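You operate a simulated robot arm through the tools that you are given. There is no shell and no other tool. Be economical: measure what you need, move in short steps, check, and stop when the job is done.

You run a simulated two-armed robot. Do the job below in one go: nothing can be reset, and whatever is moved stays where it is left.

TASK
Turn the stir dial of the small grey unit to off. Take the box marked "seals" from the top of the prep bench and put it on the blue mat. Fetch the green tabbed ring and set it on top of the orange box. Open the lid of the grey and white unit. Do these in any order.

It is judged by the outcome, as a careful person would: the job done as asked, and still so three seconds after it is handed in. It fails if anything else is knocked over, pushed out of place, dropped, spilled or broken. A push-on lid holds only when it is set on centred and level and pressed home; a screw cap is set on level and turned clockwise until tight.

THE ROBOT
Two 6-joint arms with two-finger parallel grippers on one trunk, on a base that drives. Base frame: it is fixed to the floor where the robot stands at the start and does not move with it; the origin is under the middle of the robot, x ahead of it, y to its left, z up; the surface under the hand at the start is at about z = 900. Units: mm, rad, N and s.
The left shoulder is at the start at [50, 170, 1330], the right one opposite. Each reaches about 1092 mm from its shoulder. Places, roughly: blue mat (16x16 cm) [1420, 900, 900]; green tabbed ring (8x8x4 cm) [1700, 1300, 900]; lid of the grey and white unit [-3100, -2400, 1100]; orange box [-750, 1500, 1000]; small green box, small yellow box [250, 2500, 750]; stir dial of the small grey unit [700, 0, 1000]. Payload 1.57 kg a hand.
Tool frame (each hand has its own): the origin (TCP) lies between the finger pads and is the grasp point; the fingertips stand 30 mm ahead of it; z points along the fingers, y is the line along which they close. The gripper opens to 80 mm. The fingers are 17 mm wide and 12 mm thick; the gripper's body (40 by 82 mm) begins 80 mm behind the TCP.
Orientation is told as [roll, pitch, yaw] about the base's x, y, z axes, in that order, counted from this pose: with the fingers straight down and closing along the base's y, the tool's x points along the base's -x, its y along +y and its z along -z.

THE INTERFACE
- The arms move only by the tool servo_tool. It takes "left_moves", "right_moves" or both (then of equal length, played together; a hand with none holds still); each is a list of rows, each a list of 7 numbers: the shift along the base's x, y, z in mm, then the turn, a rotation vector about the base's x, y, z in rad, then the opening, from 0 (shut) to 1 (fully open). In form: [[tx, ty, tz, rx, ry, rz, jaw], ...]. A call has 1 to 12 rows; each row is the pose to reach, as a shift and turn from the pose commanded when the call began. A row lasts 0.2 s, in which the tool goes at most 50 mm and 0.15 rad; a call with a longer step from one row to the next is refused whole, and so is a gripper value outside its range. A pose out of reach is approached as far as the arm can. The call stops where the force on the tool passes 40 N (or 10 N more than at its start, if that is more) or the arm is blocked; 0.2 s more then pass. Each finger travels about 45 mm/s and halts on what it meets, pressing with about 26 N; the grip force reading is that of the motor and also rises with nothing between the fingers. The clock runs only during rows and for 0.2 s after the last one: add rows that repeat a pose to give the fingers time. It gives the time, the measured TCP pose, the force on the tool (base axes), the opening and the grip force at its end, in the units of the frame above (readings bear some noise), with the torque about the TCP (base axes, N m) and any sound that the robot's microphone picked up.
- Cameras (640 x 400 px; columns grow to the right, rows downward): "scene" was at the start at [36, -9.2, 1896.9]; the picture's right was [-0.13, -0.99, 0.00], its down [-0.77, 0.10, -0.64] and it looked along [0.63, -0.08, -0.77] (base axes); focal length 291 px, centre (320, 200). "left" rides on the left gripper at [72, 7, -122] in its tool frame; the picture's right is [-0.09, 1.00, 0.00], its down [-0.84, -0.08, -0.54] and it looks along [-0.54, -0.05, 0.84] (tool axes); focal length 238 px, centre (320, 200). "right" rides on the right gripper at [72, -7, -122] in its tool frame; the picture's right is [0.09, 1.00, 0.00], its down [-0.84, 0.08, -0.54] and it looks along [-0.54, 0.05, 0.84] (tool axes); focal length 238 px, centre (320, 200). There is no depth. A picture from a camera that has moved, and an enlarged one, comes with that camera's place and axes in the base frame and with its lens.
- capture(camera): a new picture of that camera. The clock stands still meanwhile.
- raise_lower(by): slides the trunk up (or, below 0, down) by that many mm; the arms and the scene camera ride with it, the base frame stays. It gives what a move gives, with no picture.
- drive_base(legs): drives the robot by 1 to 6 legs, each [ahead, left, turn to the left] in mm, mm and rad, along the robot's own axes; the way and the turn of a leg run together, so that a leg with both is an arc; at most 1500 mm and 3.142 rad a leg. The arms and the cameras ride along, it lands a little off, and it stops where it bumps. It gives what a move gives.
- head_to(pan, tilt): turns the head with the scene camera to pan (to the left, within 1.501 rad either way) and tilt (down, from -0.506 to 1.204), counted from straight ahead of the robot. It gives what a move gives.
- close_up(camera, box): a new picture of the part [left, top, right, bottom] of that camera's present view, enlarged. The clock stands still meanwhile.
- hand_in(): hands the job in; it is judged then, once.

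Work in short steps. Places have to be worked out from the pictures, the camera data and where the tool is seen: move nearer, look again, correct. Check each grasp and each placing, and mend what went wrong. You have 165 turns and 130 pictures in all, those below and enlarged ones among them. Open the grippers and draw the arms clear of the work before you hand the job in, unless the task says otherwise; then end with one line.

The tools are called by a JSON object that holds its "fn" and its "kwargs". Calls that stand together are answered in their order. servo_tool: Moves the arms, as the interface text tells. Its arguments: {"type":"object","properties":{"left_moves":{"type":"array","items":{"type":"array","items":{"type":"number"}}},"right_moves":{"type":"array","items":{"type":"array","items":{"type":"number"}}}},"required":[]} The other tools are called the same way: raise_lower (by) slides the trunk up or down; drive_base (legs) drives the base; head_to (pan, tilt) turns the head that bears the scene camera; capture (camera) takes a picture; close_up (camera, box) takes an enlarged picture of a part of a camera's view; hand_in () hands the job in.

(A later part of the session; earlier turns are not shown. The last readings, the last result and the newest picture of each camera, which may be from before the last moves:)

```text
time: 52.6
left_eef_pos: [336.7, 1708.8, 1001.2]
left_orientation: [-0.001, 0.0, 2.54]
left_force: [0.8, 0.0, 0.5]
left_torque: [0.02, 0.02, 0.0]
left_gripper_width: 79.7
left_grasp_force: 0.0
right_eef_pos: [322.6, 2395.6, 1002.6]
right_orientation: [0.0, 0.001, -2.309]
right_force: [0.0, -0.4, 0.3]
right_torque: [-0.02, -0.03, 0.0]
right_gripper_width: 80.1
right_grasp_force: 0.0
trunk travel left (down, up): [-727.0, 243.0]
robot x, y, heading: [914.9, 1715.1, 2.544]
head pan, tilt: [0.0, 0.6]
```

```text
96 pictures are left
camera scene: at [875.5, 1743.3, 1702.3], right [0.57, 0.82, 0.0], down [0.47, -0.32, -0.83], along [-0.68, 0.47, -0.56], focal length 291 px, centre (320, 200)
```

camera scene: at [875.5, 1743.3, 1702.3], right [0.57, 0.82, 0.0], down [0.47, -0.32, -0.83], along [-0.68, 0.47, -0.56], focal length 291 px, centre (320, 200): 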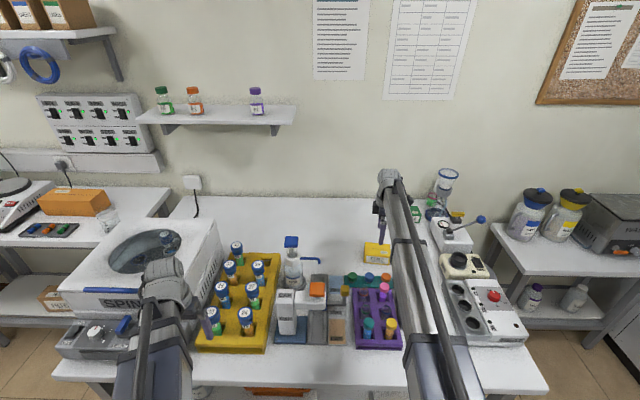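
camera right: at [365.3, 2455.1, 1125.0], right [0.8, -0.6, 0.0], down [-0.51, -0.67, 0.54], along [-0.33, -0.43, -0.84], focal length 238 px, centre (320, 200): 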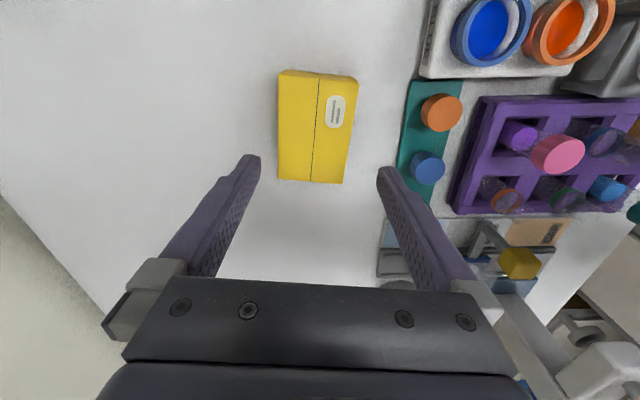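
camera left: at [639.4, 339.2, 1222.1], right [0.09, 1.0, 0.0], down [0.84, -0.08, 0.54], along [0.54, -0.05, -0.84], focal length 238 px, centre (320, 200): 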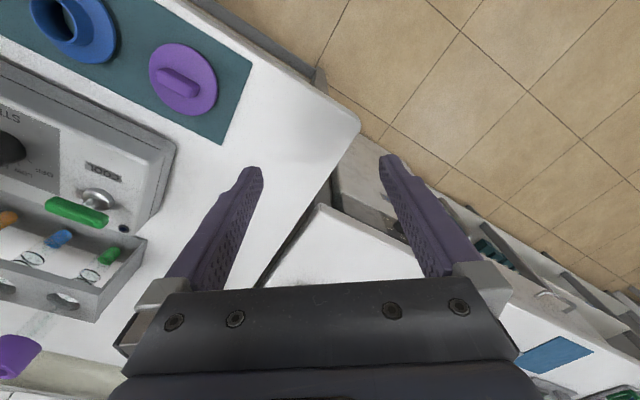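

The left hand hangs low near the centrifuge, so I lift and draw it back first. I also correct the right hand by about (+3, +13) to centre on the box.

{"fn": "servo_tool", "kwargs": {"left_moves": [[0, 0, 40, 0, 0, 0, 1], [0, 0, 80, 0, 0, 0, 1], [20, -14, 120, 0, 0, 0, 1], [40, -28, 160, 0, 0, 0, 1], [60, -42, 190, 0, 0, 0, 1], [60, -42, 190, 0, 0, 0, 1]], "right_moves": [[2, 7, 0, 0, 0, 0, 1], [3, 13, 0, 0, 0, 0, 1], [3, 13, 0, 0, 0, 0, 1], [3, 13, 0, 0, 0, 0, 1], [3, 13, 0, 0, 0, 0, 1], [3, 13, 0, 0, 0, 0, 1]]}}

{"fn": "raise_lower", "kwargs": {"by": -50}}

{"fn": "capture", "kwargs": {"camera": "right"}}

{"fn": "capture", "kwargs": {"camera": "scene"}}

```text
time: 54.0
left_eef_pos: [374.7, 1682.5, 1002.1]
left_orientation: [0.0, -0.001, 2.541]
left_force: [-0.3, -1.3, 0.4]
left_torque: [-0.03, 0.01, -0.03]
left_gripper_width: 79.9
left_grasp_force: 0.1
left hand out of reach, approached as far as the arm can: row 1, 2, 3, 4, 5, 6
right_eef_pos: [325.0, 2409.9, 1001.6]
right_orientation: [0.0, 0.001, -2.309]
right_force: [0.4, -0.2, 0.3]
right_torque: [0.02, 0.0, 0.01]
right_gripper_width: 79.8
right_grasp_force: 0.0
trunk travel left (down, up): [-727.0, 243.0]
robot x, y, heading: [915.7, 1716.8, 2.54]
head pan, tilt: [0.0, 0.6]
```

```text
time: 55.0
left_eef_pos: [373.8, 1685.0, 951.8]
left_orientation: [0.002, 0.001, 2.538]
left_force: [0.2, -0.8, -0.8]
left_torque: [-0.01, -0.02, 0.01]
left_gripper_width: 80.0
left_grasp_force: 0.1
right_eef_pos: [326.7, 2408.6, 952.1]
right_orientation: [0.0, -0.001, -2.308]
right_force: [0.1, 0.2, 0.1]
right_torque: [-0.02, 0.07, -0.01]
right_gripper_width: 80.1
right_grasp_force: 0.1
trunk travel left (down, up): [-677.0, 293.0]
robot x, y, heading: [915.0, 1711.7, 2.539]
head pan, tilt: [0.0, 0.6]
```

```text
95 pictures are left
camera right: at [368.4, 2467.8, 1074.9], right [0.8, -0.6, 0.0], down [-0.51, -0.67, 0.54], along [-0.33, -0.43, -0.84], focal length 238 px, centre (320, 200)
```

right: 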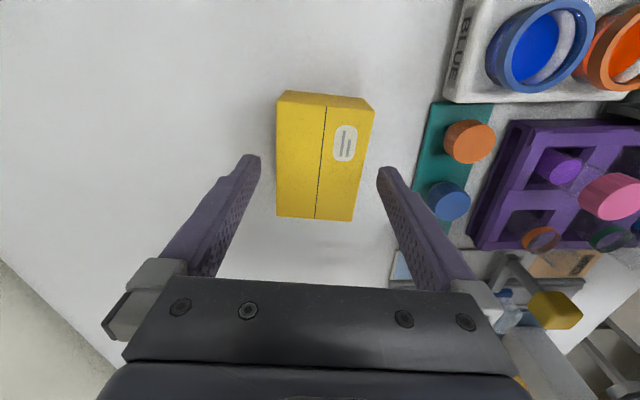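

```text
94 pictures are left
camera scene: at [875.5, 1743.2, 1652.3], right [0.57, 0.82, 0.0], down [0.47, -0.32, -0.83], along [-0.68, 0.47, -0.56], focal length 291 px, centre (320, 200)
```

scene: 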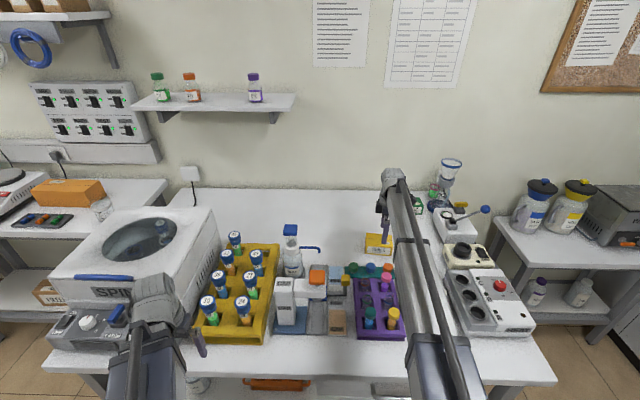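

The hand height is fully tied to the trunk. I draw the left hand clear of the bench edge before lowering further.

{"fn": "servo_tool", "kwargs": {"left_moves": [[30, -21, 0, 0, 0, 0, 1], [60, -42, 0, 0, 0, 0, 1], [90, -63, 0, 0, 0, 0, 1], [120, -84, 0, 0, 0, 0, 1], [120, -84, 0, 0, 0, 0, 1]]}}

{"fn": "capture", "kwargs": {"camera": "left"}}

```text
time: 56.1
left_eef_pos: [369.7, 1592.0, 952.1]
left_orientation: [0.0, 0.001, 2.54]
left_force: [-0.3, 0.1, -0.5]
left_torque: [-0.01, 0.0, 0.0]
left_gripper_width: 79.9
left_grasp_force: 0.0
left hand out of reach, approached as far as the arm can: row 1, 2, 3, 4, 5
right_eef_pos: [325.4, 2409.5, 952.1]
right_orientation: [0.0, 0.0, -2.31]
right_force: [-0.5, 0.2, 0.1]
right_torque: [0.04, -0.04, 0.01]
right_gripper_width: 80.2
right_grasp_force: 0.0
trunk travel left (down, up): [-677.0, 293.0]
robot x, y, heading: [911.0, 1713.8, 2.541]
head pan, tilt: [0.0, 0.6]
```

```text
93 pictures are left
camera left: at [425.0, 1545.8, 1074.3], right [-0.64, -0.77, 0.0], down [-0.65, 0.54, 0.54], along [-0.41, 0.35, -0.84], focal length 238 px, centre (320, 200)
```

left: 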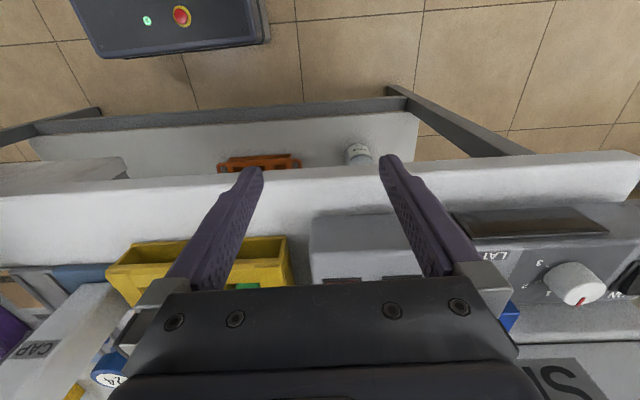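

The right hand is centred on the box and the left hand hangs just off the bench edge. I lower by 42 mm.

{"fn": "raise_lower", "kwargs": {"by": -42}}

{"fn": "capture", "kwargs": {"camera": "right"}}

```text
time: 57.0
left_eef_pos: [369.2, 1592.8, 909.2]
left_orientation: [-0.002, 0.003, 2.54]
left_force: [0.2, 1.0, -0.5]
left_torque: [0.04, -0.01, -0.01]
left_gripper_width: 80.0
left_grasp_force: 0.1
right_eef_pos: [326.0, 2409.3, 908.9]
right_orientation: [-0.001, 0.0, -2.31]
right_force: [0.7, -0.2, -0.4]
right_torque: [0.03, -0.02, -0.01]
right_gripper_width: 79.7
right_grasp_force: 0.1
trunk travel left (down, up): [-635.0, 335.0]
robot x, y, heading: [916.8, 1713.9, 2.536]
head pan, tilt: [0.0, 0.6]
```

```text
92 pictures are left
camera right: at [368.4, 2467.7, 1032.9], right [0.8, -0.6, 0.0], down [-0.51, -0.67, 0.54], along [-0.33, -0.43, -0.84], focal length 238 px, centre (320, 200)
```

right: 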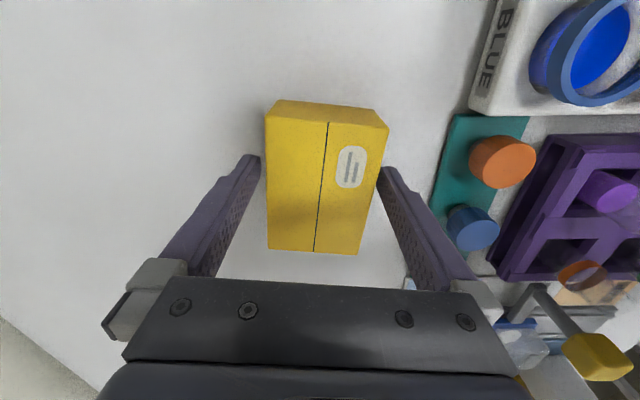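

The fingers straddle the box. I close on it.

{"fn": "servo_tool", "kwargs": {"right_moves": [[0, 0, 0, 0, 0, 0, 0.5], [0, 0, 0, 0, 0, 0, 0.5], [0, 0, 0, 0, 0, 0, 0.5], [0, 0, 0, 0, 0, 0, 0.5]]}}

{"fn": "capture", "kwargs": {"camera": "right"}}

```text
time: 58.0
left_eef_pos: [370.3, 1592.6, 910.2]
left_orientation: [-0.002, 0.0, 2.54]
left_force: [-0.7, 1.0, 0.5]
left_torque: [0.05, -0.04, -0.02]
left_gripper_width: 79.7
left_grasp_force: 0.1
right_eef_pos: [324.9, 2409.2, 909.7]
right_orientation: [-0.001, 0.001, -2.31]
right_force: [0.4, -0.7, 1.1]
right_torque: [-0.07, -0.05, -0.02]
right_gripper_width: 69.1
right_grasp_force: 25.8
trunk travel left (down, up): [-635.0, 335.0]
robot x, y, heading: [919.3, 1712.9, 2.538]
head pan, tilt: [0.0, 0.6]
```

```text
91 pictures are left
camera right: at [368.4, 2467.8, 1032.9], right [0.8, -0.6, 0.0], down [-0.51, -0.67, 0.54], along [-0.33, -0.43, -0.84], focal length 238 px, centre (320, 200)
```

right: 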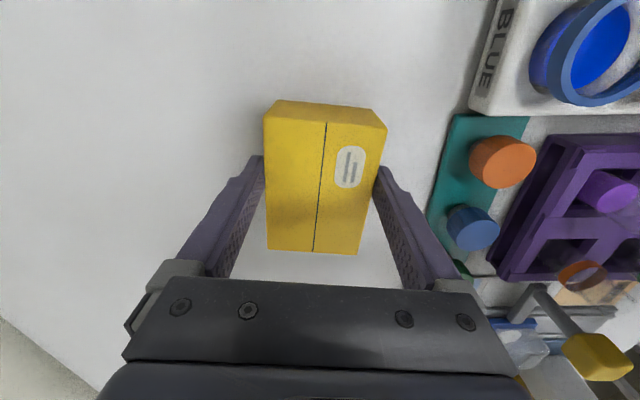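

Gripped at 69 mm. I raise the trunk well clear and check the hold.

{"fn": "raise_lower", "kwargs": {"by": 330}}

{"fn": "capture", "kwargs": {"camera": "right"}}

```text
time: 61.2
left_eef_pos: [371.0, 1593.5, 1239.2]
left_orientation: [-0.001, 0.001, 2.539]
left_force: [-0.7, 0.0, -0.5]
left_torque: [0.0, 0.01, -0.02]
left_gripper_width: 79.9
left_grasp_force: 0.0
right_eef_pos: [324.4, 2409.9, 1239.4]
right_orientation: [-0.001, -0.001, -2.309]
right_force: [0.7, -0.5, -1.5]
right_torque: [0.02, 0.0, -0.01]
right_gripper_width: 69.1
right_grasp_force: 26.1
trunk travel left (down, up): [-965.0, 5.0]
robot x, y, heading: [913.6, 1716.6, 2.539]
head pan, tilt: [0.0, 0.6]
```

```text
90 pictures are left
camera right: at [368.2, 2467.9, 1362.7], right [0.8, -0.6, 0.0], down [-0.51, -0.67, 0.54], along [-0.33, -0.43, -0.84], focal length 238 px, centre (320, 200)
```

right: 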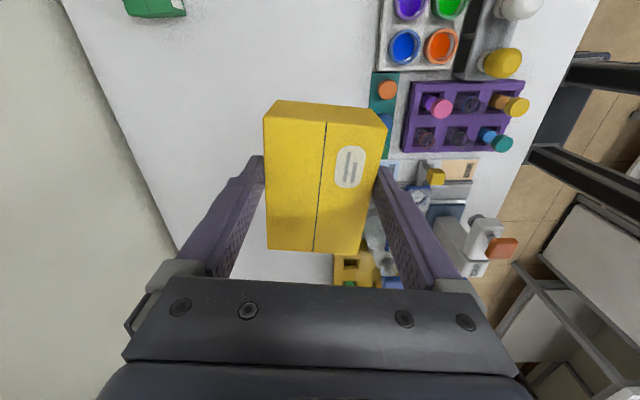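

The hold is firm. I draw the right hand in, back into the aisle and turn round to face the mat's bench.

{"fn": "servo_tool", "kwargs": {"right_moves": [[35, -24, 0, 0, 0, 0, 0.5], [70, -48, 0, 0, 0, 0, 0.5], [105, -72, 0, 0, 0, 0, 0.5], [140, -96, 0, 0, 0, 0, 0.5], [175, -120, 0, 0, 0, 0, 0.5], [210, -144, 0, 0, 0, 0, 0.5], [245, -168, 0, 0, 0, 0, 0.5], [280, -192, 0, 0, 0, 0, 0.5], [310, -214, 0, 0, 0, 0, 0.5]]}}

{"fn": "drive_base", "kwargs": {"legs": [[-200, 0, 0], [0, 0, -1.571], [0, 0, -1.571], [0, -160, 0]]}}

{"fn": "capture", "kwargs": {"camera": "scene"}}

```text
time: 63.2
left_eef_pos: [370.9, 1592.5, 1240.8]
left_orientation: [-0.002, 0.002, 2.537]
left_force: [-0.1, -0.4, 0.5]
left_torque: [0.03, -0.01, 0.01]
left_gripper_width: 80.2
left_grasp_force: 0.0
right_eef_pos: [638.0, 2192.4, 1240.5]
right_orientation: [0.0, 0.0, -2.307]
right_force: [0.6, 0.1, -0.5]
right_torque: [0.02, 0.02, -0.02]
right_gripper_width: 69.0
right_grasp_force: 25.8
trunk travel left (down, up): [-965.0, 5.0]
robot x, y, heading: [915.7, 1716.5, 2.536]
head pan, tilt: [0.0, 0.6]
```

```text
time: 73.5
left_eef_pos: [1533.4, 1585.5, 1239.6]
left_orientation: [0.0, 0.0, -0.619]
left_force: [-0.2, 0.4, 0.6]
left_torque: [0.04, -0.02, 0.02]
left_gripper_width: 80.0
left_grasp_force: 0.0
right_eef_pos: [1255.9, 989.4, 1239.4]
right_orientation: [0.001, -0.002, 0.817]
right_force: [-0.1, -0.1, -0.6]
right_torque: [0.0, -0.02, -0.02]
right_gripper_width: 69.1
right_grasp_force: 26.1
trunk travel left (down, up): [-965.0, 5.0]
robot x, y, heading: [986.6, 1473.0, -0.615]
head pan, tilt: [0.0, 0.6]
```

```text
89 pictures are left
camera scene: at [1025.0, 1444.0, 1940.3], right [-0.58, -0.81, 0.0], down [-0.46, 0.33, -0.83], along [0.67, -0.48, -0.56], focal length 291 px, centre (320, 200)
```

scene: 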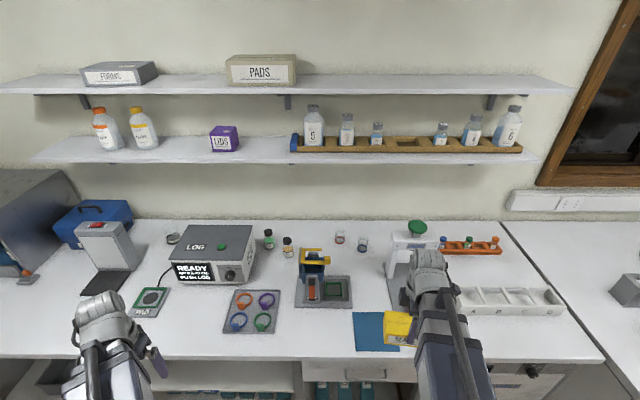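

The mat and the ring tray are in view. I enlarge both areas.

{"fn": "close_up", "kwargs": {"camera": "scene", "box": [200, 260, 360, 360]}}

{"fn": "close_up", "kwargs": {"camera": "scene", "box": [330, 280, 490, 380]}}

{"fn": "capture", "kwargs": {"camera": "right"}}

```text
4.00 times, centred on (280, 310) of scene
camera zoom: at [1025.0, 1444.0, 1940.3], right [-0.58, -0.81, 0.0], down [-0.46, 0.33, -0.83], along [0.67, -0.48, -0.56], focal length 1163 px, centre (480, -240)
```

zoom: 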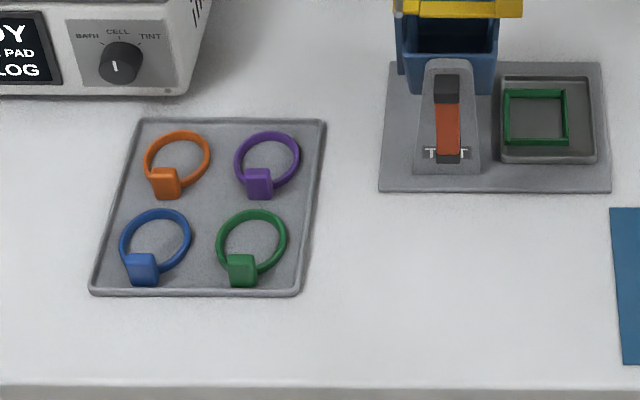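

```text
4.00 times, centred on (410, 330) of scene
camera zoom: at [1025.0, 1444.0, 1940.3], right [-0.58, -0.81, 0.0], down [-0.46, 0.33, -0.83], along [0.67, -0.48, -0.56], focal length 1163 px, centre (-40, -320)
```

zoom: 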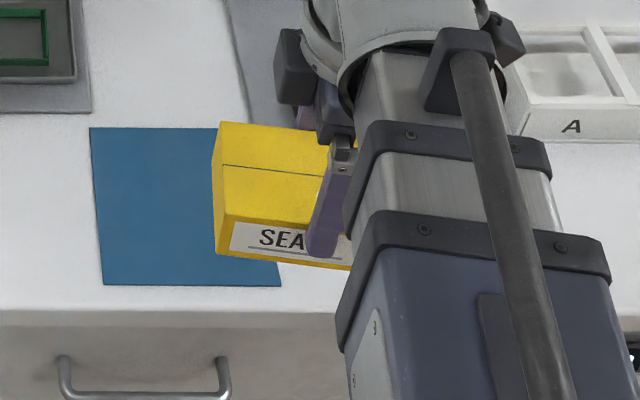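

```text
86 pictures are left
camera right: at [1211.6, 932.6, 1362.5], right [-0.79, 0.61, 0.0], down [0.52, 0.66, 0.54], along [0.33, 0.43, -0.84], focal length 238 px, centre (320, 200)
```

right: 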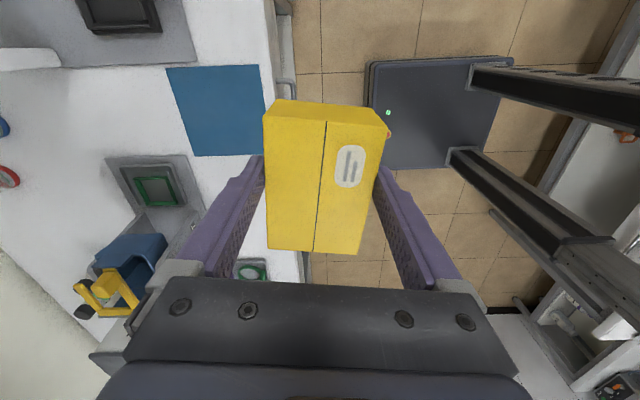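

The mat's centre is about (1417, 905, 905). I move the right hand over it and lower the trunk to TCP z ≈ 990.

{"fn": "servo_tool", "kwargs": {"right_moves": [[35, -18, 0, 0, 0, 0, 0.5], [70, -36, 0, 0, 0, 0, 0.5], [105, -55, 0, 0, 0, 0, 0.5], [140, -73, 0, 0, 0, 0, 0.5], [161, -84, 0, 0, 0, 0, 0.5], [161, -84, 0, 0, 0, 0, 0.5]]}}

{"fn": "raise_lower", "kwargs": {"by": -245}}

{"fn": "capture", "kwargs": {"camera": "right"}}

{"fn": "capture", "kwargs": {"camera": "scene"}}

```text
time: 74.9
left_eef_pos: [1533.2, 1587.1, 1239.4]
left_orientation: [-0.003, 0.0, -0.618]
left_force: [-0.3, 0.0, 0.0]
left_torque: [0.0, 0.01, -0.04]
left_gripper_width: 80.0
left_grasp_force: 0.1
right_eef_pos: [1417.7, 904.1, 1240.1]
right_orientation: [0.001, 0.0, 0.816]
right_force: [-0.7, 0.7, -0.7]
right_torque: [-0.04, 0.02, 0.03]
right_gripper_width: 69.1
right_grasp_force: 25.8
trunk travel left (down, up): [-965.0, 5.0]
robot x, y, heading: [987.6, 1470.9, -0.621]
head pan, tilt: [0.0, 0.6]
```

```text
time: 77.5
left_eef_pos: [1533.5, 1586.7, 994.9]
left_orientation: [-0.002, 0.001, -0.617]
left_force: [0.0, 0.1, 0.1]
left_torque: [0.03, -0.01, -0.03]
left_gripper_width: 80.0
left_grasp_force: 0.1
right_eef_pos: [1418.5, 904.9, 994.8]
right_orientation: [0.001, -0.002, 0.818]
right_force: [-0.2, -0.5, -0.7]
right_torque: [0.0, 0.0, 0.01]
right_gripper_width: 69.3
right_grasp_force: 25.8
trunk travel left (down, up): [-720.0, 250.0]
robot x, y, heading: [986.2, 1474.8, -0.619]
head pan, tilt: [0.0, 0.6]
```

```text
85 pictures are left
camera right: at [1373.2, 849.3, 1117.9], right [-0.79, 0.61, 0.0], down [0.52, 0.66, 0.54], along [0.33, 0.43, -0.84], focal length 238 px, centre (320, 200)
```

right: 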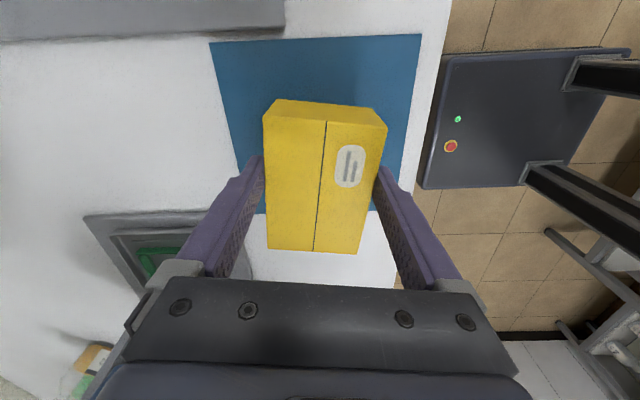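

```text
84 pictures are left
camera scene: at [1026.2, 1445.6, 1695.3], right [-0.58, -0.81, 0.0], down [-0.46, 0.33, -0.83], along [0.67, -0.48, -0.56], focal length 291 px, centre (320, 200)
```

scene: 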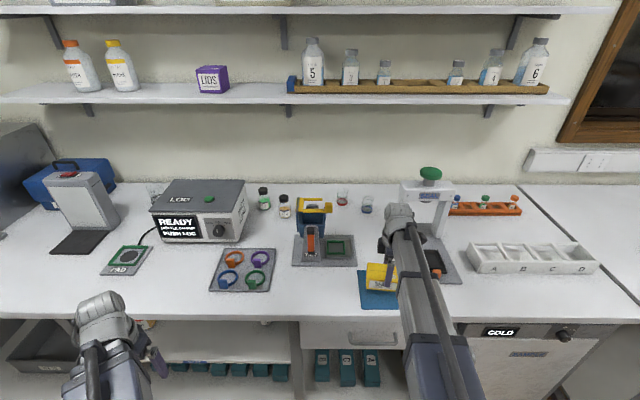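

The box is a little off the mat's middle; I shift (−8, −10), then lower toward contact in steps.

{"fn": "servo_tool", "kwargs": {"right_moves": [[-8, -10, 0, 0, 0, 0, 0.5], [-8, -10, 0, 0, 0, 0, 0.5]]}}

{"fn": "raise_lower", "kwargs": {"by": -30}}

{"fn": "raise_lower", "kwargs": {"by": -10}}

{"fn": "close_up", "kwargs": {"camera": "scene", "box": [340, 230, 420, 290]}}

```text
time: 78.1
left_eef_pos: [1534.0, 1586.7, 994.5]
left_orientation: [-0.003, 0.002, -0.618]
left_force: [-0.1, -0.4, 0.9]
left_torque: [0.05, 0.03, -0.01]
left_gripper_width: 80.1
left_grasp_force: 0.1
right_eef_pos: [1410.3, 895.5, 995.3]
right_orientation: [0.0, -0.001, 0.816]
right_force: [0.2, 0.0, -0.5]
right_torque: [-0.02, 0.02, 0.01]
right_gripper_width: 69.4
right_grasp_force: 25.9
trunk travel left (down, up): [-720.0, 250.0]
robot x, y, heading: [987.3, 1476.5, -0.618]
head pan, tilt: [0.0, 0.6]
```

```text
time: 78.8
left_eef_pos: [1535.0, 1587.3, 965.3]
left_orientation: [-0.002, 0.001, -0.617]
left_force: [0.4, -0.2, 0.2]
left_torque: [0.0, 0.0, -0.03]
left_gripper_width: 80.1
left_grasp_force: 0.1
right_eef_pos: [1409.8, 896.5, 965.1]
right_orientation: [0.0, 0.0, 0.818]
right_force: [0.3, 0.5, 0.1]
right_torque: [-0.02, 0.0, -0.01]
right_gripper_width: 69.2
right_grasp_force: 25.7
trunk travel left (down, up): [-690.0, 280.0]
robot x, y, heading: [985.5, 1472.4, -0.619]
head pan, tilt: [0.0, 0.6]
```

```text
time: 79.4
left_eef_pos: [1532.4, 1587.2, 956.4]
left_orientation: [-0.002, 0.0, -0.618]
left_force: [-0.2, -0.1, -1.0]
left_torque: [-0.01, -0.02, -0.01]
left_gripper_width: 79.8
left_grasp_force: 0.0
right_eef_pos: [1408.6, 896.0, 954.8]
right_orientation: [0.001, 0.0, 0.817]
right_force: [-0.5, 1.0, 11.9]
right_torque: [-0.12, 0.05, -0.06]
right_gripper_width: 69.3
right_grasp_force: 25.7
trunk travel left (down, up): [-680.0, 290.0]
robot x, y, heading: [990.2, 1472.2, -0.62]
head pan, tilt: [0.0, 0.6]
```

```text
6.67 times, centred on (380, 260) of scene
camera zoom: at [1025.4, 1446.7, 1655.3], right [-0.58, -0.81, 0.0], down [-0.46, 0.33, -0.83], along [0.67, -0.48, -0.56], focal length 1939 px, centre (-80, -200)
```

zoom: 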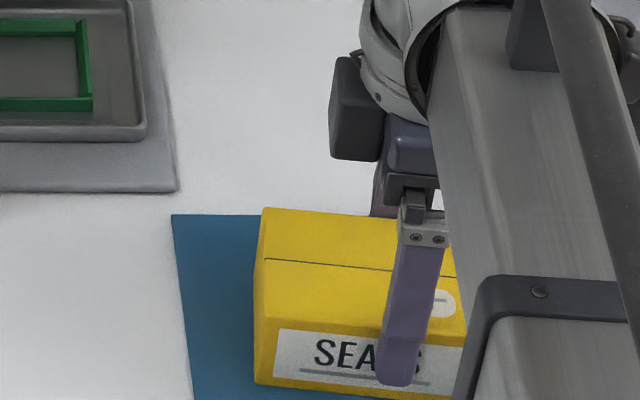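

Contact: 12 N upward at TCP z 955. I open the fingers and raise.

{"fn": "servo_tool", "kwargs": {"right_moves": [[0, 0, 0, 0, 0, 0, 1], [0, 0, 0, 0, 0, 0, 1], [0, 0, 0, 0, 0, 0, 1]]}}

{"fn": "raise_lower", "kwargs": {"by": 200}}

{"fn": "capture", "kwargs": {"camera": "right"}}

```text
time: 80.2
left_eef_pos: [1533.7, 1586.1, 954.4]
left_orientation: [-0.001, 0.002, -0.619]
left_force: [0.2, -0.3, -0.7]
left_torque: [0.0, 0.0, 0.0]
left_gripper_width: 79.9
left_grasp_force: 0.0
right_eef_pos: [1410.4, 896.9, 954.4]
right_orientation: [0.0, 0.001, 0.817]
right_force: [0.6, -0.5, 0.6]
right_torque: [-0.01, 0.01, -0.05]
right_gripper_width: 80.2
right_grasp_force: 0.0
trunk travel left (down, up): [-680.0, 290.0]
robot x, y, heading: [986.7, 1474.6, -0.616]
head pan, tilt: [0.0, 0.6]
```

```text
time: 82.4
left_eef_pos: [1534.3, 1585.2, 1155.1]
left_orientation: [0.0, 0.002, -0.618]
left_force: [-0.7, 0.3, 0.3]
left_torque: [0.03, -0.01, -0.05]
left_gripper_width: 79.9
left_grasp_force: 0.1
right_eef_pos: [1409.5, 896.5, 1154.3]
right_orientation: [0.001, 0.0, 0.816]
right_force: [0.4, -0.4, 0.9]
right_torque: [-0.01, 0.03, -0.01]
right_gripper_width: 80.0
right_grasp_force: 0.1
trunk travel left (down, up): [-880.0, 90.0]
robot x, y, heading: [982.5, 1471.5, -0.621]
head pan, tilt: [0.0, 0.6]
```

```text
82 pictures are left
camera right: at [1365.2, 840.0, 1277.8], right [-0.79, 0.61, 0.0], down [0.52, 0.66, 0.54], along [0.33, 0.43, -0.84], focal length 238 px, centre (320, 200)
```

right: 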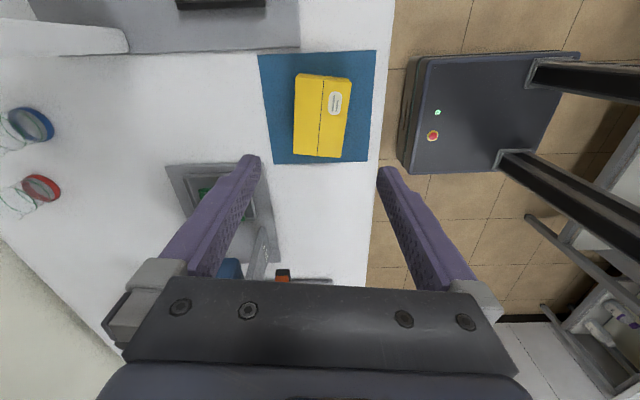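

The box lies fully on the mat. Next, the left hand goes over the green ring, whose tab I judge to be at about (1668, 1256, 940).

{"fn": "servo_tool", "kwargs": {"left_moves": [[15, -41, 0, 0, 0, 0, 1], [30, -82, 0, 0, 0, 0, 1], [48, -123, 0, 0, 0, 0, 1], [65, -164, 0, 0, 0, 0, 1], [82, -205, 0, 0, 0, 0, 1], [99, -246, 0, 0, 0, 0, 1], [116, -287, 0, 0, 0, 0, 1], [134, -329, 0, 0, 0, 0, 1], [134, -329, 0, 0, 0, 0, 1]]}}

{"fn": "capture", "kwargs": {"camera": "left"}}

```text
time: 84.4
left_eef_pos: [1668.2, 1255.8, 1154.1]
left_orientation: [-0.002, 0.001, -0.618]
left_force: [-0.5, -0.8, 0.0]
left_torque: [-0.04, 0.01, 0.0]
left_gripper_width: 80.2
left_grasp_force: 0.0
right_eef_pos: [1409.1, 895.8, 1155.5]
right_orientation: [-0.001, 0.001, 0.818]
right_force: [0.1, 0.3, -0.4]
right_torque: [-0.02, -0.02, 0.01]
right_gripper_width: 80.0
right_grasp_force: 0.0
trunk travel left (down, up): [-880.0, 90.0]
robot x, y, heading: [987.6, 1473.6, -0.613]
head pan, tilt: [0.0, 0.6]
```

```text
81 pictures are left
camera left: at [1612.2, 1302.1, 1277.5], right [0.65, 0.76, 0.0], down [0.64, -0.55, 0.54], along [0.41, -0.35, -0.84], focal length 238 px, centre (320, 200)
```

left: 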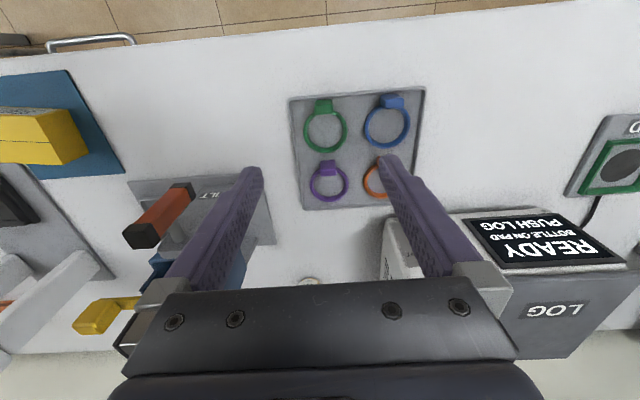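

The green ring and its tab are clear below. I nudge over the tab and lower 120 mm for a nearer view.

{"fn": "servo_tool", "kwargs": {"left_moves": [[-6, 8, 0, 0, 0, 0, 1], [-6, 8, 0, 0, 0, 0, 1]]}}

{"fn": "raise_lower", "kwargs": {"by": -120}}

{"fn": "capture", "kwargs": {"camera": "left"}}

{"fn": "capture", "kwargs": {"camera": "scene"}}

```text
time: 85.0
left_eef_pos: [1661.3, 1263.7, 1154.5]
left_orientation: [0.0, 0.001, -0.619]
left_force: [-0.1, -0.4, -0.1]
left_torque: [0.04, -0.01, 0.01]
left_gripper_width: 80.1
left_grasp_force: 0.1
right_eef_pos: [1409.9, 895.0, 1155.1]
right_orientation: [0.0, 0.001, 0.817]
right_force: [0.0, -0.4, -0.2]
right_torque: [0.0, -0.01, 0.02]
right_gripper_width: 80.0
right_grasp_force: 0.0
trunk travel left (down, up): [-880.0, 90.0]
robot x, y, heading: [986.9, 1473.9, -0.621]
head pan, tilt: [0.0, 0.6]
```

```text
time: 86.5
left_eef_pos: [1662.6, 1265.6, 1034.4]
left_orientation: [-0.003, 0.001, -0.616]
left_force: [-0.4, 0.0, 1.0]
left_torque: [0.02, 0.0, -0.01]
left_gripper_width: 79.9
left_grasp_force: 0.1
right_eef_pos: [1410.5, 895.8, 1036.4]
right_orientation: [0.0, 0.0, 0.816]
right_force: [-0.1, 0.7, -0.4]
right_torque: [-0.02, 0.02, -0.01]
right_gripper_width: 80.3
right_grasp_force: 0.1
trunk travel left (down, up): [-760.0, 210.0]
robot x, y, heading: [988.1, 1471.2, -0.619]
head pan, tilt: [0.0, 0.6]
```

```text
80 pictures are left
camera left: at [1606.6, 1310.7, 1157.3], right [0.65, 0.76, 0.0], down [0.64, -0.55, 0.54], along [0.41, -0.35, -0.84], focal length 238 px, centre (320, 200)
```

left: 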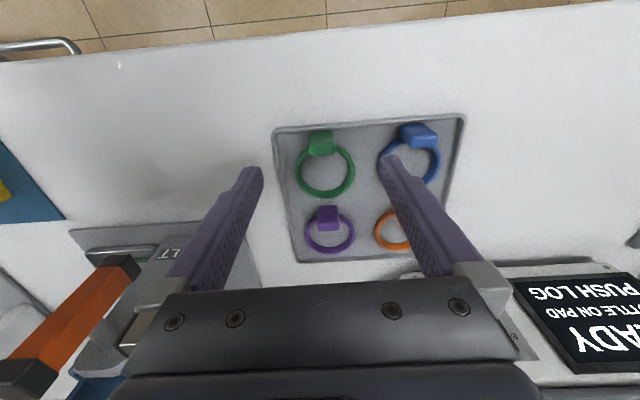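

```text
79 pictures are left
camera scene: at [1026.1, 1445.7, 1735.3], right [-0.58, -0.81, 0.0], down [-0.46, 0.33, -0.83], along [0.67, -0.48, -0.56], focal length 291 px, centre (320, 200)
```

scene: 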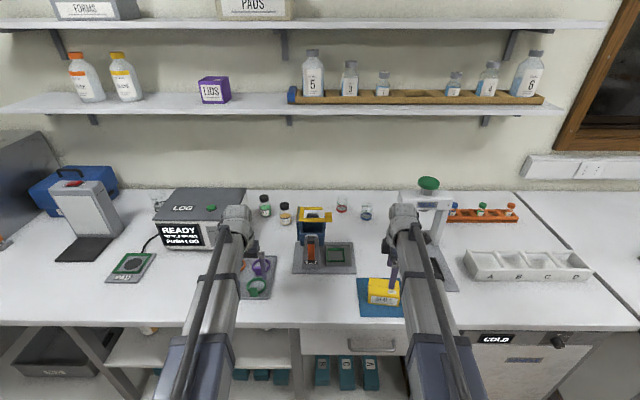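

Tab ≈ 25 mm wide, 4 mm ahead of the TCP, top near z 950. I narrow the left fingers to 48 mm (to spare the blue ring), and draw the right hand off the bench.

{"fn": "servo_tool", "kwargs": {"left_moves": [[1, -1, 0, 0, 0, 0, 0.6], [2, -1, 0, 0, 0, 0, 0.6], [2, -1, 0, 0, 0, 0, 0.6], [2, -1, 0, 0, 0, 0, 0.6], [2, -1, 0, 0, 0, 0, 0.6]], "right_moves": [[-35, 24, 0, 0, 0, 0, 1], [-70, 48, 0, 0, 0, 0, 1], [-105, 72, 0, 0, 0, 0, 1], [-140, 96, 0, 0, 0, 0, 1], [-160, 110, 0, 0, 0, 0, 1]]}}

{"fn": "raise_lower", "kwargs": {"by": -55}}

{"fn": "capture", "kwargs": {"camera": "left"}}

```text
time: 87.7
left_eef_pos: [1662.7, 1264.9, 1034.9]
left_orientation: [-0.001, 0.002, -0.619]
left_force: [0.1, -0.5, 0.5]
left_torque: [0.0, -0.01, -0.02]
left_gripper_width: 48.2
left_grasp_force: 0.0
right_eef_pos: [1249.8, 1004.4, 1035.1]
right_orientation: [0.0, 0.002, 0.816]
right_force: [0.1, 0.4, 0.7]
right_torque: [0.02, -0.01, -0.02]
right_gripper_width: 80.0
right_grasp_force: 0.0
trunk travel left (down, up): [-760.0, 210.0]
robot x, y, heading: [984.9, 1476.0, -0.618]
head pan, tilt: [0.0, 0.6]
```

```text
time: 88.6
left_eef_pos: [1664.2, 1263.6, 978.8]
left_orientation: [-0.002, 0.001, -0.619]
left_force: [-0.1, 0.2, -0.7]
left_torque: [-0.02, -0.02, 0.01]
left_gripper_width: 48.0
left_grasp_force: 0.1
right_eef_pos: [1250.6, 1004.8, 979.9]
right_orientation: [-0.002, 0.001, 0.818]
right_force: [0.4, -0.6, -0.8]
right_torque: [0.0, -0.01, 0.06]
right_gripper_width: 80.0
right_grasp_force: 0.1
trunk travel left (down, up): [-705.0, 265.0]
robot x, y, heading: [987.5, 1473.9, -0.624]
head pan, tilt: [0.0, 0.6]
```

```text
78 pictures are left
camera left: at [1608.4, 1309.8, 1102.3], right [0.65, 0.76, 0.0], down [0.64, -0.55, 0.54], along [0.41, -0.35, -0.84], focal length 238 px, centre (320, 200)
```

left: 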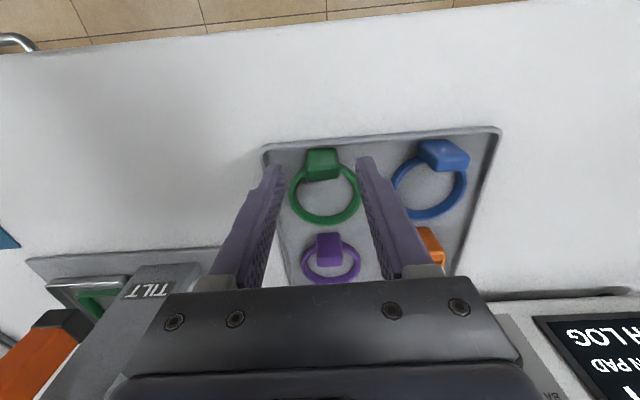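

The tab is aligned between the tips. I lower 27 mm and close.

{"fn": "raise_lower", "kwargs": {"by": -27}}

{"fn": "servo_tool", "kwargs": {"left_moves": [[0, 0, 0, 0, 0, 0, 0.1], [0, 0, 0, 0, 0, 0, 0.1], [0, 0, 0, 0, 0, 0, 0.1], [0, 0, 0, 0, 0, 0, 0.1]]}}

{"fn": "capture", "kwargs": {"camera": "left"}}

```text
time: 89.4
left_eef_pos: [1662.7, 1263.0, 953.5]
left_orientation: [-0.001, 0.002, -0.618]
left_force: [-0.5, 0.3, -0.3]
left_torque: [0.0, 0.03, -0.01]
left_gripper_width: 47.8
left_grasp_force: 0.0
right_eef_pos: [1250.0, 1003.8, 952.8]
right_orientation: [0.0, -0.002, 0.817]
right_force: [0.8, -0.2, -0.2]
right_torque: [0.0, -0.02, -0.01]
right_gripper_width: 80.3
right_grasp_force: 0.0
trunk travel left (down, up): [-678.0, 292.0]
robot x, y, heading: [988.9, 1471.5, -0.618]
head pan, tilt: [0.0, 0.6]
```

```text
time: 90.4
left_eef_pos: [1663.7, 1264.5, 951.7]
left_orientation: [-0.001, 0.002, -0.619]
left_force: [0.7, -1.0, 1.2]
left_torque: [0.0, -0.05, 0.02]
left_gripper_width: 24.5
left_grasp_force: 26.2
right_eef_pos: [1248.9, 1003.4, 953.5]
right_orientation: [0.0, 0.0, 0.816]
right_force: [0.1, 0.1, -0.1]
right_torque: [0.01, 0.02, 0.02]
right_gripper_width: 79.7
right_grasp_force: 0.0
trunk travel left (down, up): [-678.0, 292.0]
robot x, y, heading: [986.8, 1472.8, -0.615]
head pan, tilt: [0.0, 0.6]
```

```text
77 pictures are left
camera left: at [1608.5, 1309.7, 1075.3], right [0.65, 0.76, 0.0], down [0.64, -0.55, 0.54], along [0.41, -0.35, -0.84], focal length 238 px, centre (320, 200)
```

left: 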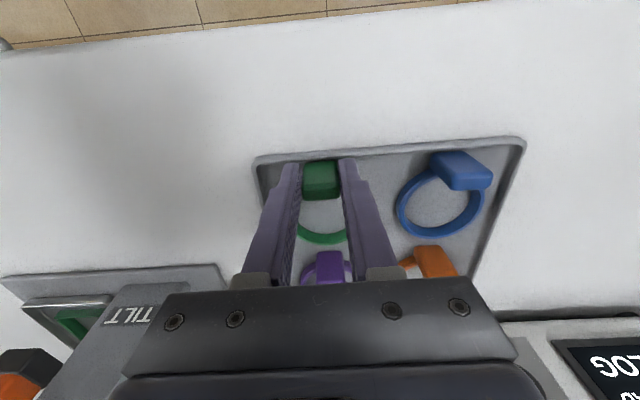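

Gripped on the tab (24.5 mm). I lift straight up.

{"fn": "raise_lower", "kwargs": {"by": 60}}

{"fn": "capture", "kwargs": {"camera": "left"}}

{"fn": "raise_lower", "kwargs": {"by": 225}}

```text
time: 91.4
left_eef_pos: [1663.4, 1262.9, 1012.3]
left_orientation: [-0.002, 0.002, -0.619]
left_force: [-0.1, -0.2, -0.6]
left_torque: [-0.03, -0.01, 0.01]
left_gripper_width: 24.2
left_grasp_force: 26.5
right_eef_pos: [1250.6, 1003.3, 1013.4]
right_orientation: [0.001, 0.0, 0.818]
right_force: [-0.9, -0.7, -0.2]
right_torque: [-0.01, 0.01, 0.03]
right_gripper_width: 79.6
right_grasp_force: 0.1
trunk travel left (down, up): [-738.0, 232.0]
robot x, y, heading: [987.3, 1470.3, -0.616]
head pan, tilt: [0.0, 0.6]
```

```text
76 pictures are left
camera left: at [1608.6, 1309.6, 1135.1], right [0.65, 0.76, 0.0], down [0.64, -0.55, 0.54], along [0.41, -0.35, -0.84], focal length 238 px, centre (320, 200)
```

left: 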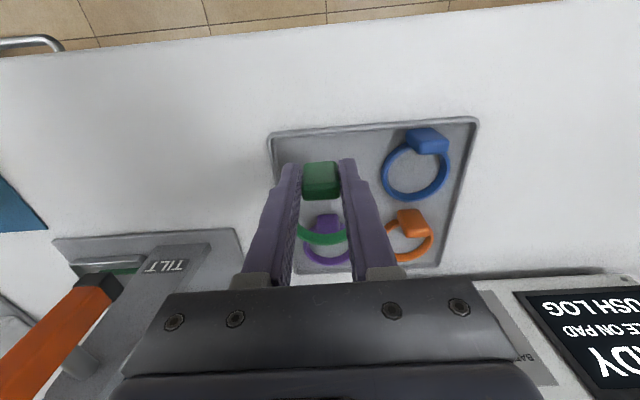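

```text
time: 93.7
left_eef_pos: [1664.2, 1262.7, 1238.2]
left_orientation: [-0.002, 0.003, -0.618]
left_force: [-0.4, -0.3, -0.8]
left_torque: [-0.01, -0.02, 0.02]
left_gripper_width: 24.3
left_grasp_force: 26.4
right_eef_pos: [1249.9, 1004.1, 1237.7]
right_orientation: [-0.001, -0.001, 0.816]
right_force: [-0.4, -0.5, -0.4]
right_torque: [0.01, -0.02, 0.02]
right_gripper_width: 80.0
right_grasp_force: 0.1
trunk travel left (down, up): [-963.0, 7.0]
robot x, y, heading: [985.1, 1474.0, -0.617]
head pan, tilt: [0.0, 0.6]
```

The ring is held. I draw the left hand in, turn round, drive along the aisle to stand opposite the orange box, and look.

{"fn": "servo_tool", "kwargs": {"left_moves": [[-40, 28, 0, 0, 0, 0, 0.1], [-80, 56, 0, 0, 0, 0, 0.1], [-120, 84, 0, 0, 0, 0, 0.1], [-160, 112, 0, 0, 0, 0, 0.1]]}}

{"fn": "drive_base", "kwargs": {"legs": [[0, 0, 1.571], [0, 0, 1.571], [0, 870, 0]]}}

{"fn": "capture", "kwargs": {"camera": "scene"}}

```text
time: 94.7
left_eef_pos: [1500.6, 1376.6, 1236.7]
left_orientation: [-0.001, 0.0, -0.618]
left_force: [-0.1, -1.0, -0.1]
left_torque: [-0.01, -0.03, -0.01]
left_gripper_width: 24.4
left_grasp_force: 26.7
right_eef_pos: [1249.6, 1004.4, 1238.2]
right_orientation: [0.0, 0.002, 0.817]
right_force: [-1.2, 0.5, 0.7]
right_torque: [-0.01, -0.02, 0.01]
right_gripper_width: 79.9
right_grasp_force: 0.0
trunk travel left (down, up): [-963.0, 7.0]
robot x, y, heading: [988.5, 1477.1, -0.621]
head pan, tilt: [0.0, 0.6]
```

```text
time: 107.0
left_eef_pos: [-37.8, 856.0, 1237.7]
left_orientation: [-0.002, 0.001, 2.525]
left_force: [1.0, 0.0, -1.0]
left_torque: [-0.01, -0.03, 0.0]
left_gripper_width: 24.3
left_grasp_force: 26.3
right_eef_pos: [213.5, 1227.5, 1237.6]
right_orientation: [0.002, -0.001, -2.321]
right_force: [-0.1, 0.7, 0.3]
right_torque: [0.03, 0.05, -0.04]
right_gripper_width: 80.1
right_grasp_force: 0.0
trunk travel left (down, up): [-963.0, 7.0]
robot x, y, heading: [480.0, 757.2, 2.524]
head pan, tilt: [0.0, 0.6]
```

```text
75 pictures are left
camera scene: at [438.3, 787.5, 1938.3], right [0.58, 0.82, 0.0], down [0.46, -0.33, -0.83], along [-0.67, 0.48, -0.56], focal length 291 px, centre (320, 200)
```

scene: 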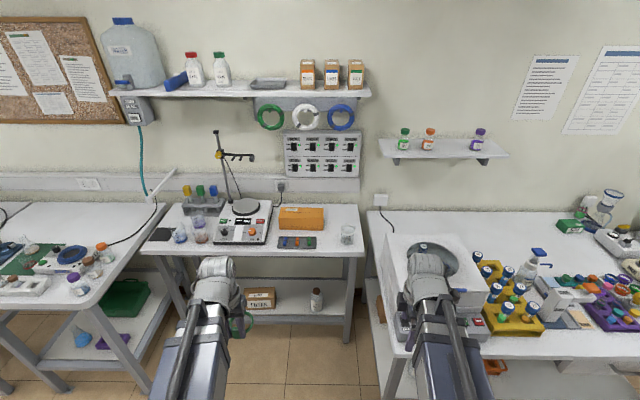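

All is clear above the orange box (shelf well higher). I turn the right hand back so its camera does not stick out, tuck it inward, then drive 480 mm ahead.

{"fn": "servo_tool", "kwargs": {"right_moves": [[-6, -8, 0, 0, 0, -0.145, 1], [-12, -16, 0, 0, 0, -0.29, 1], [-18, -24, 0, 0, 0, -0.435, 1], [-24, -32, 0, 0, 0, -0.58, 1], [-30, -40, 0, 0, 0, -0.725, 1], [-36, -48, 0, 0, 0, -0.87, 1], [-42, -56, 0, 0, 0, -1.015, 1], [-48, -64, 0, 0, 0, -1.16, 1], [-53, -72, 0, 0, 0, -1.3, 1], [-57, -82, 0, 0, 0, -1.435, 1]]}}

{"fn": "drive_base", "kwargs": {"legs": [[480, 0, 0]]}}

{"fn": "head_to", "kwargs": {"pan": 0.0, "tilt": 0.9}}

{"fn": "capture", "kwargs": {"camera": "scene"}}

{"fn": "capture", "kwargs": {"camera": "left"}}

```text
time: 109.2
left_eef_pos: [-37.5, 855.3, 1237.6]
left_orientation: [-0.002, 0.004, 2.526]
left_force: [-0.3, 0.0, 0.3]
left_torque: [0.0, 0.0, 0.02]
left_gripper_width: 24.6
left_grasp_force: 26.0
right_eef_pos: [154.4, 1145.5, 1237.7]
right_orientation: [0.0, 0.0, 2.521]
right_force: [0.1, 0.3, 0.1]
right_torque: [0.0, -0.02, 0.0]
right_gripper_width: 80.1
right_grasp_force: 0.1
trunk travel left (down, up): [-963.0, 7.0]
robot x, y, heading: [477.1, 759.3, 2.527]
head pan, tilt: [0.0, 0.6]
```

```text
time: 112.0
left_eef_pos: [-426.4, 1123.4, 1237.9]
left_orientation: [-0.003, 0.0, 2.533]
left_force: [0.2, 0.2, 0.3]
left_torque: [0.02, 0.02, 0.01]
left_gripper_width: 24.4
left_grasp_force: 26.1
right_eef_pos: [-234.0, 1415.4, 1237.4]
right_orientation: [-0.001, 0.001, 2.534]
right_force: [-0.3, -0.4, 0.3]
right_torque: [-0.02, 0.01, -0.02]
right_gripper_width: 79.8
right_grasp_force: 0.1
trunk travel left (down, up): [-963.0, 7.0]
robot x, y, heading: [90.5, 1030.2, 2.534]
head pan, tilt: [0.0, 0.6]
```

```text
time: 112.8
left_eef_pos: [-425.4, 1123.4, 1238.8]
left_orientation: [0.0, 0.002, 2.533]
left_force: [0.3, 0.8, -0.8]
left_torque: [0.02, 0.02, 0.0]
left_gripper_width: 24.3
left_grasp_force: 25.8
right_eef_pos: [-234.4, 1414.9, 1237.3]
right_orientation: [0.0, 0.0, 2.535]
right_force: [0.7, 0.7, 0.2]
right_torque: [0.03, -0.04, 0.01]
right_gripper_width: 80.0
right_grasp_force: 0.1
trunk travel left (down, up): [-963.0, 7.0]
robot x, y, heading: [91.9, 1030.2, 2.535]
head pan, tilt: [0.0, 0.901]
```

```text
74 pictures are left
camera scene: at [62.8, 1051.3, 1913.6], right [0.57, 0.82, 0.0], down [0.64, -0.45, -0.62], along [-0.51, 0.36, -0.78], focal length 291 px, centre (320, 200)
```

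scene: 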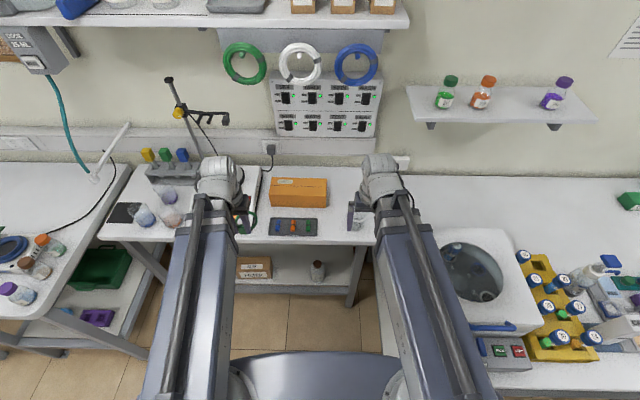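

```text
73 pictures are left
camera left: at [-371.1, 1075.3, 1360.4], right [-0.64, -0.77, 0.0], down [-0.64, 0.54, 0.54], along [-0.41, 0.35, -0.84], focal length 238 px, centre (320, 200)
```

left: 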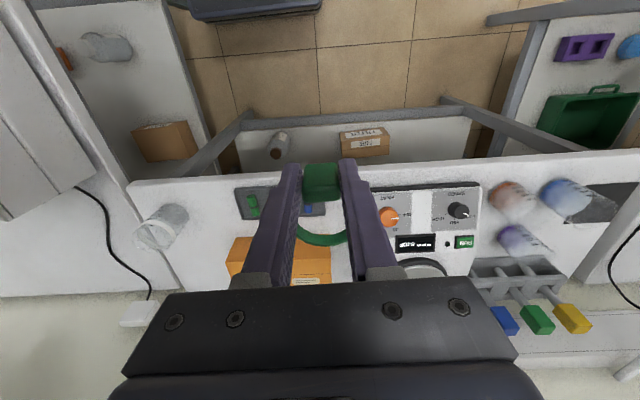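

The orange box's centre is about (−664, 1452), top near z 965. I move the left hand sideways, then out over it, keeping the ring's middle over the box's.

{"fn": "servo_tool", "kwargs": {"left_moves": [[25, 37, 0, 0, 0, 0, 0.1], [50, 74, 0, 0, 0, 0, 0.1], [76, 110, 0, 0, 0, 0, 0.1], [40, 135, 0, 0, 0, 0, 0.1], [4, 160, 0, 0, 0, 0, 0.1], [-32, 185, 0, 0, 0, 0, 0.1], [-68, 210, 0, 0, 0, 0, 0.1], [-104, 236, 0, 0, 0, 0, 0.1], [-141, 262, 0, 0, 0, 0, 0.1], [-178, 288, 0, 0, 0, 0, 0.1], [-216, 314, 0, 0, 0, 0, 0.1], [-216, 314, 0, 0, 0, 0, 0.1]]}}

{"fn": "capture", "kwargs": {"camera": "left"}}

{"fn": "capture", "kwargs": {"camera": "scene"}}

```text
time: 115.4
left_eef_pos: [-641.5, 1434.1, 1237.9]
left_orientation: [-0.001, 0.003, 2.534]
left_force: [-0.2, -0.3, 0.3]
left_torque: [0.04, 0.01, -0.01]
left_gripper_width: 24.5
left_grasp_force: 25.8
right_eef_pos: [-234.8, 1413.5, 1238.5]
right_orientation: [0.0, 0.002, 2.534]
right_force: [0.4, 0.2, -0.4]
right_torque: [-0.01, 0.02, 0.0]
right_gripper_width: 80.2
right_grasp_force: 0.0
trunk travel left (down, up): [-963.0, 7.0]
robot x, y, heading: [91.2, 1031.1, 2.533]
head pan, tilt: [0.0, 0.901]
```

```text
72 pictures are left
camera left: at [-586.8, 1387.3, 1360.6], right [-0.64, -0.77, 0.0], down [-0.64, 0.54, 0.54], along [-0.41, 0.35, -0.84], focal length 238 px, centre (320, 200)
```

left: 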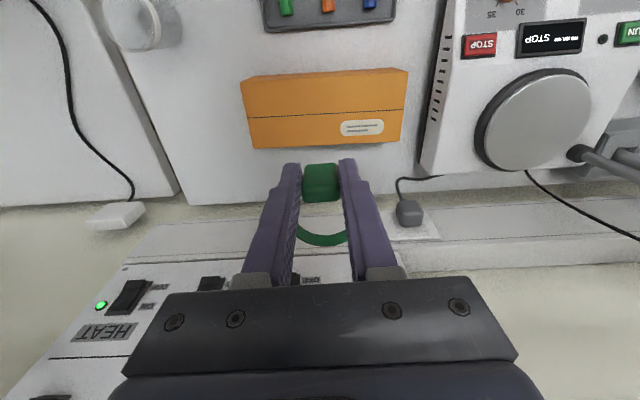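

```text
71 pictures are left
camera scene: at [63.1, 1050.9, 1913.5], right [0.57, 0.82, 0.0], down [0.64, -0.45, -0.62], along [-0.51, 0.35, -0.78], focal length 291 px, centre (320, 200)
```

scene: 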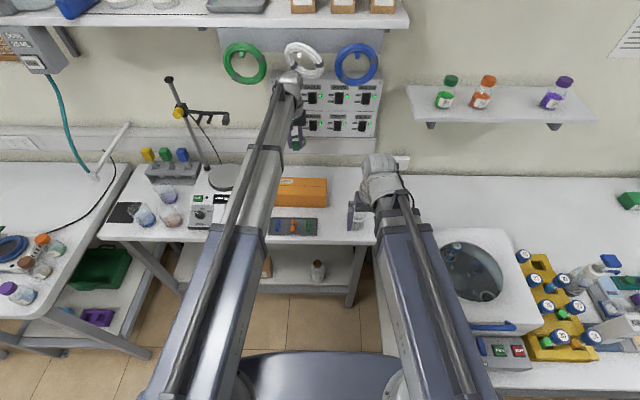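

Box top ≈ (−652, 1436, 985), about 245 × 125 mm. I shift the hand back 18 mm so the ring will be central, then lower toward it.

{"fn": "servo_tool", "kwargs": {"left_moves": [[15, -10, 0, 0, 0, 0, 0.1], [15, -10, 0, 0, 0, 0, 0.1]]}}

{"fn": "raise_lower", "kwargs": {"by": -170}}

{"fn": "capture", "kwargs": {"camera": "left"}}

{"fn": "capture", "kwargs": {"camera": "scene"}}

```text
time: 116.0
left_eef_pos: [-627.6, 1425.9, 1237.1]
left_orientation: [-0.001, 0.001, 2.535]
left_force: [-0.3, -0.4, -0.4]
left_torque: [0.02, 0.02, -0.01]
left_gripper_width: 24.5
left_grasp_force: 25.3
right_eef_pos: [-234.7, 1415.6, 1237.7]
right_orientation: [0.0, 0.0, 2.533]
right_force: [-0.7, -0.7, 0.6]
right_torque: [0.01, 0.01, 0.06]
right_gripper_width: 79.9
right_grasp_force: 0.0
trunk travel left (down, up): [-963.0, 7.0]
robot x, y, heading: [92.7, 1032.0, 2.535]
head pan, tilt: [0.0, 0.901]
```

```text
time: 118.0
left_eef_pos: [-628.6, 1424.5, 1066.8]
left_orientation: [-0.002, 0.002, 2.533]
left_force: [0.7, 0.2, -0.3]
left_torque: [0.02, -0.03, 0.01]
left_gripper_width: 24.7
left_grasp_force: 26.1
right_eef_pos: [-234.3, 1414.8, 1067.2]
right_orientation: [0.001, 0.0, 2.534]
right_force: [-0.4, -0.3, -0.6]
right_torque: [0.0, 0.02, -0.05]
right_gripper_width: 80.0
right_grasp_force: 0.0
trunk travel left (down, up): [-793.0, 177.0]
robot x, y, heading: [90.0, 1030.2, 2.536]
head pan, tilt: [0.0, 0.901]
```

```text
70 pictures are left
camera left: at [-573.3, 1377.1, 1190.3], right [-0.64, -0.77, 0.0], down [-0.64, 0.54, 0.54], along [-0.41, 0.35, -0.84], focal length 238 px, centre (320, 200)
```

left: 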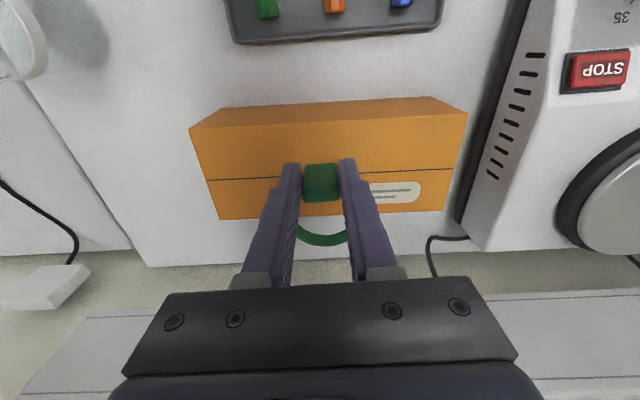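

```text
69 pictures are left
camera scene: at [62.4, 1051.5, 1743.5], right [0.57, 0.82, 0.0], down [0.64, -0.45, -0.62], along [-0.51, 0.35, -0.78], focal length 291 px, centre (320, 200)
```

scene: 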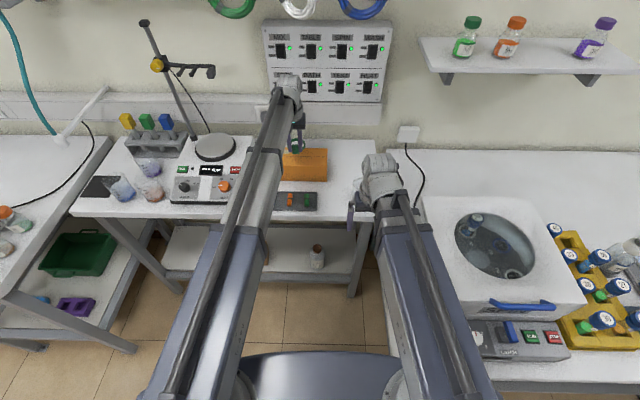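

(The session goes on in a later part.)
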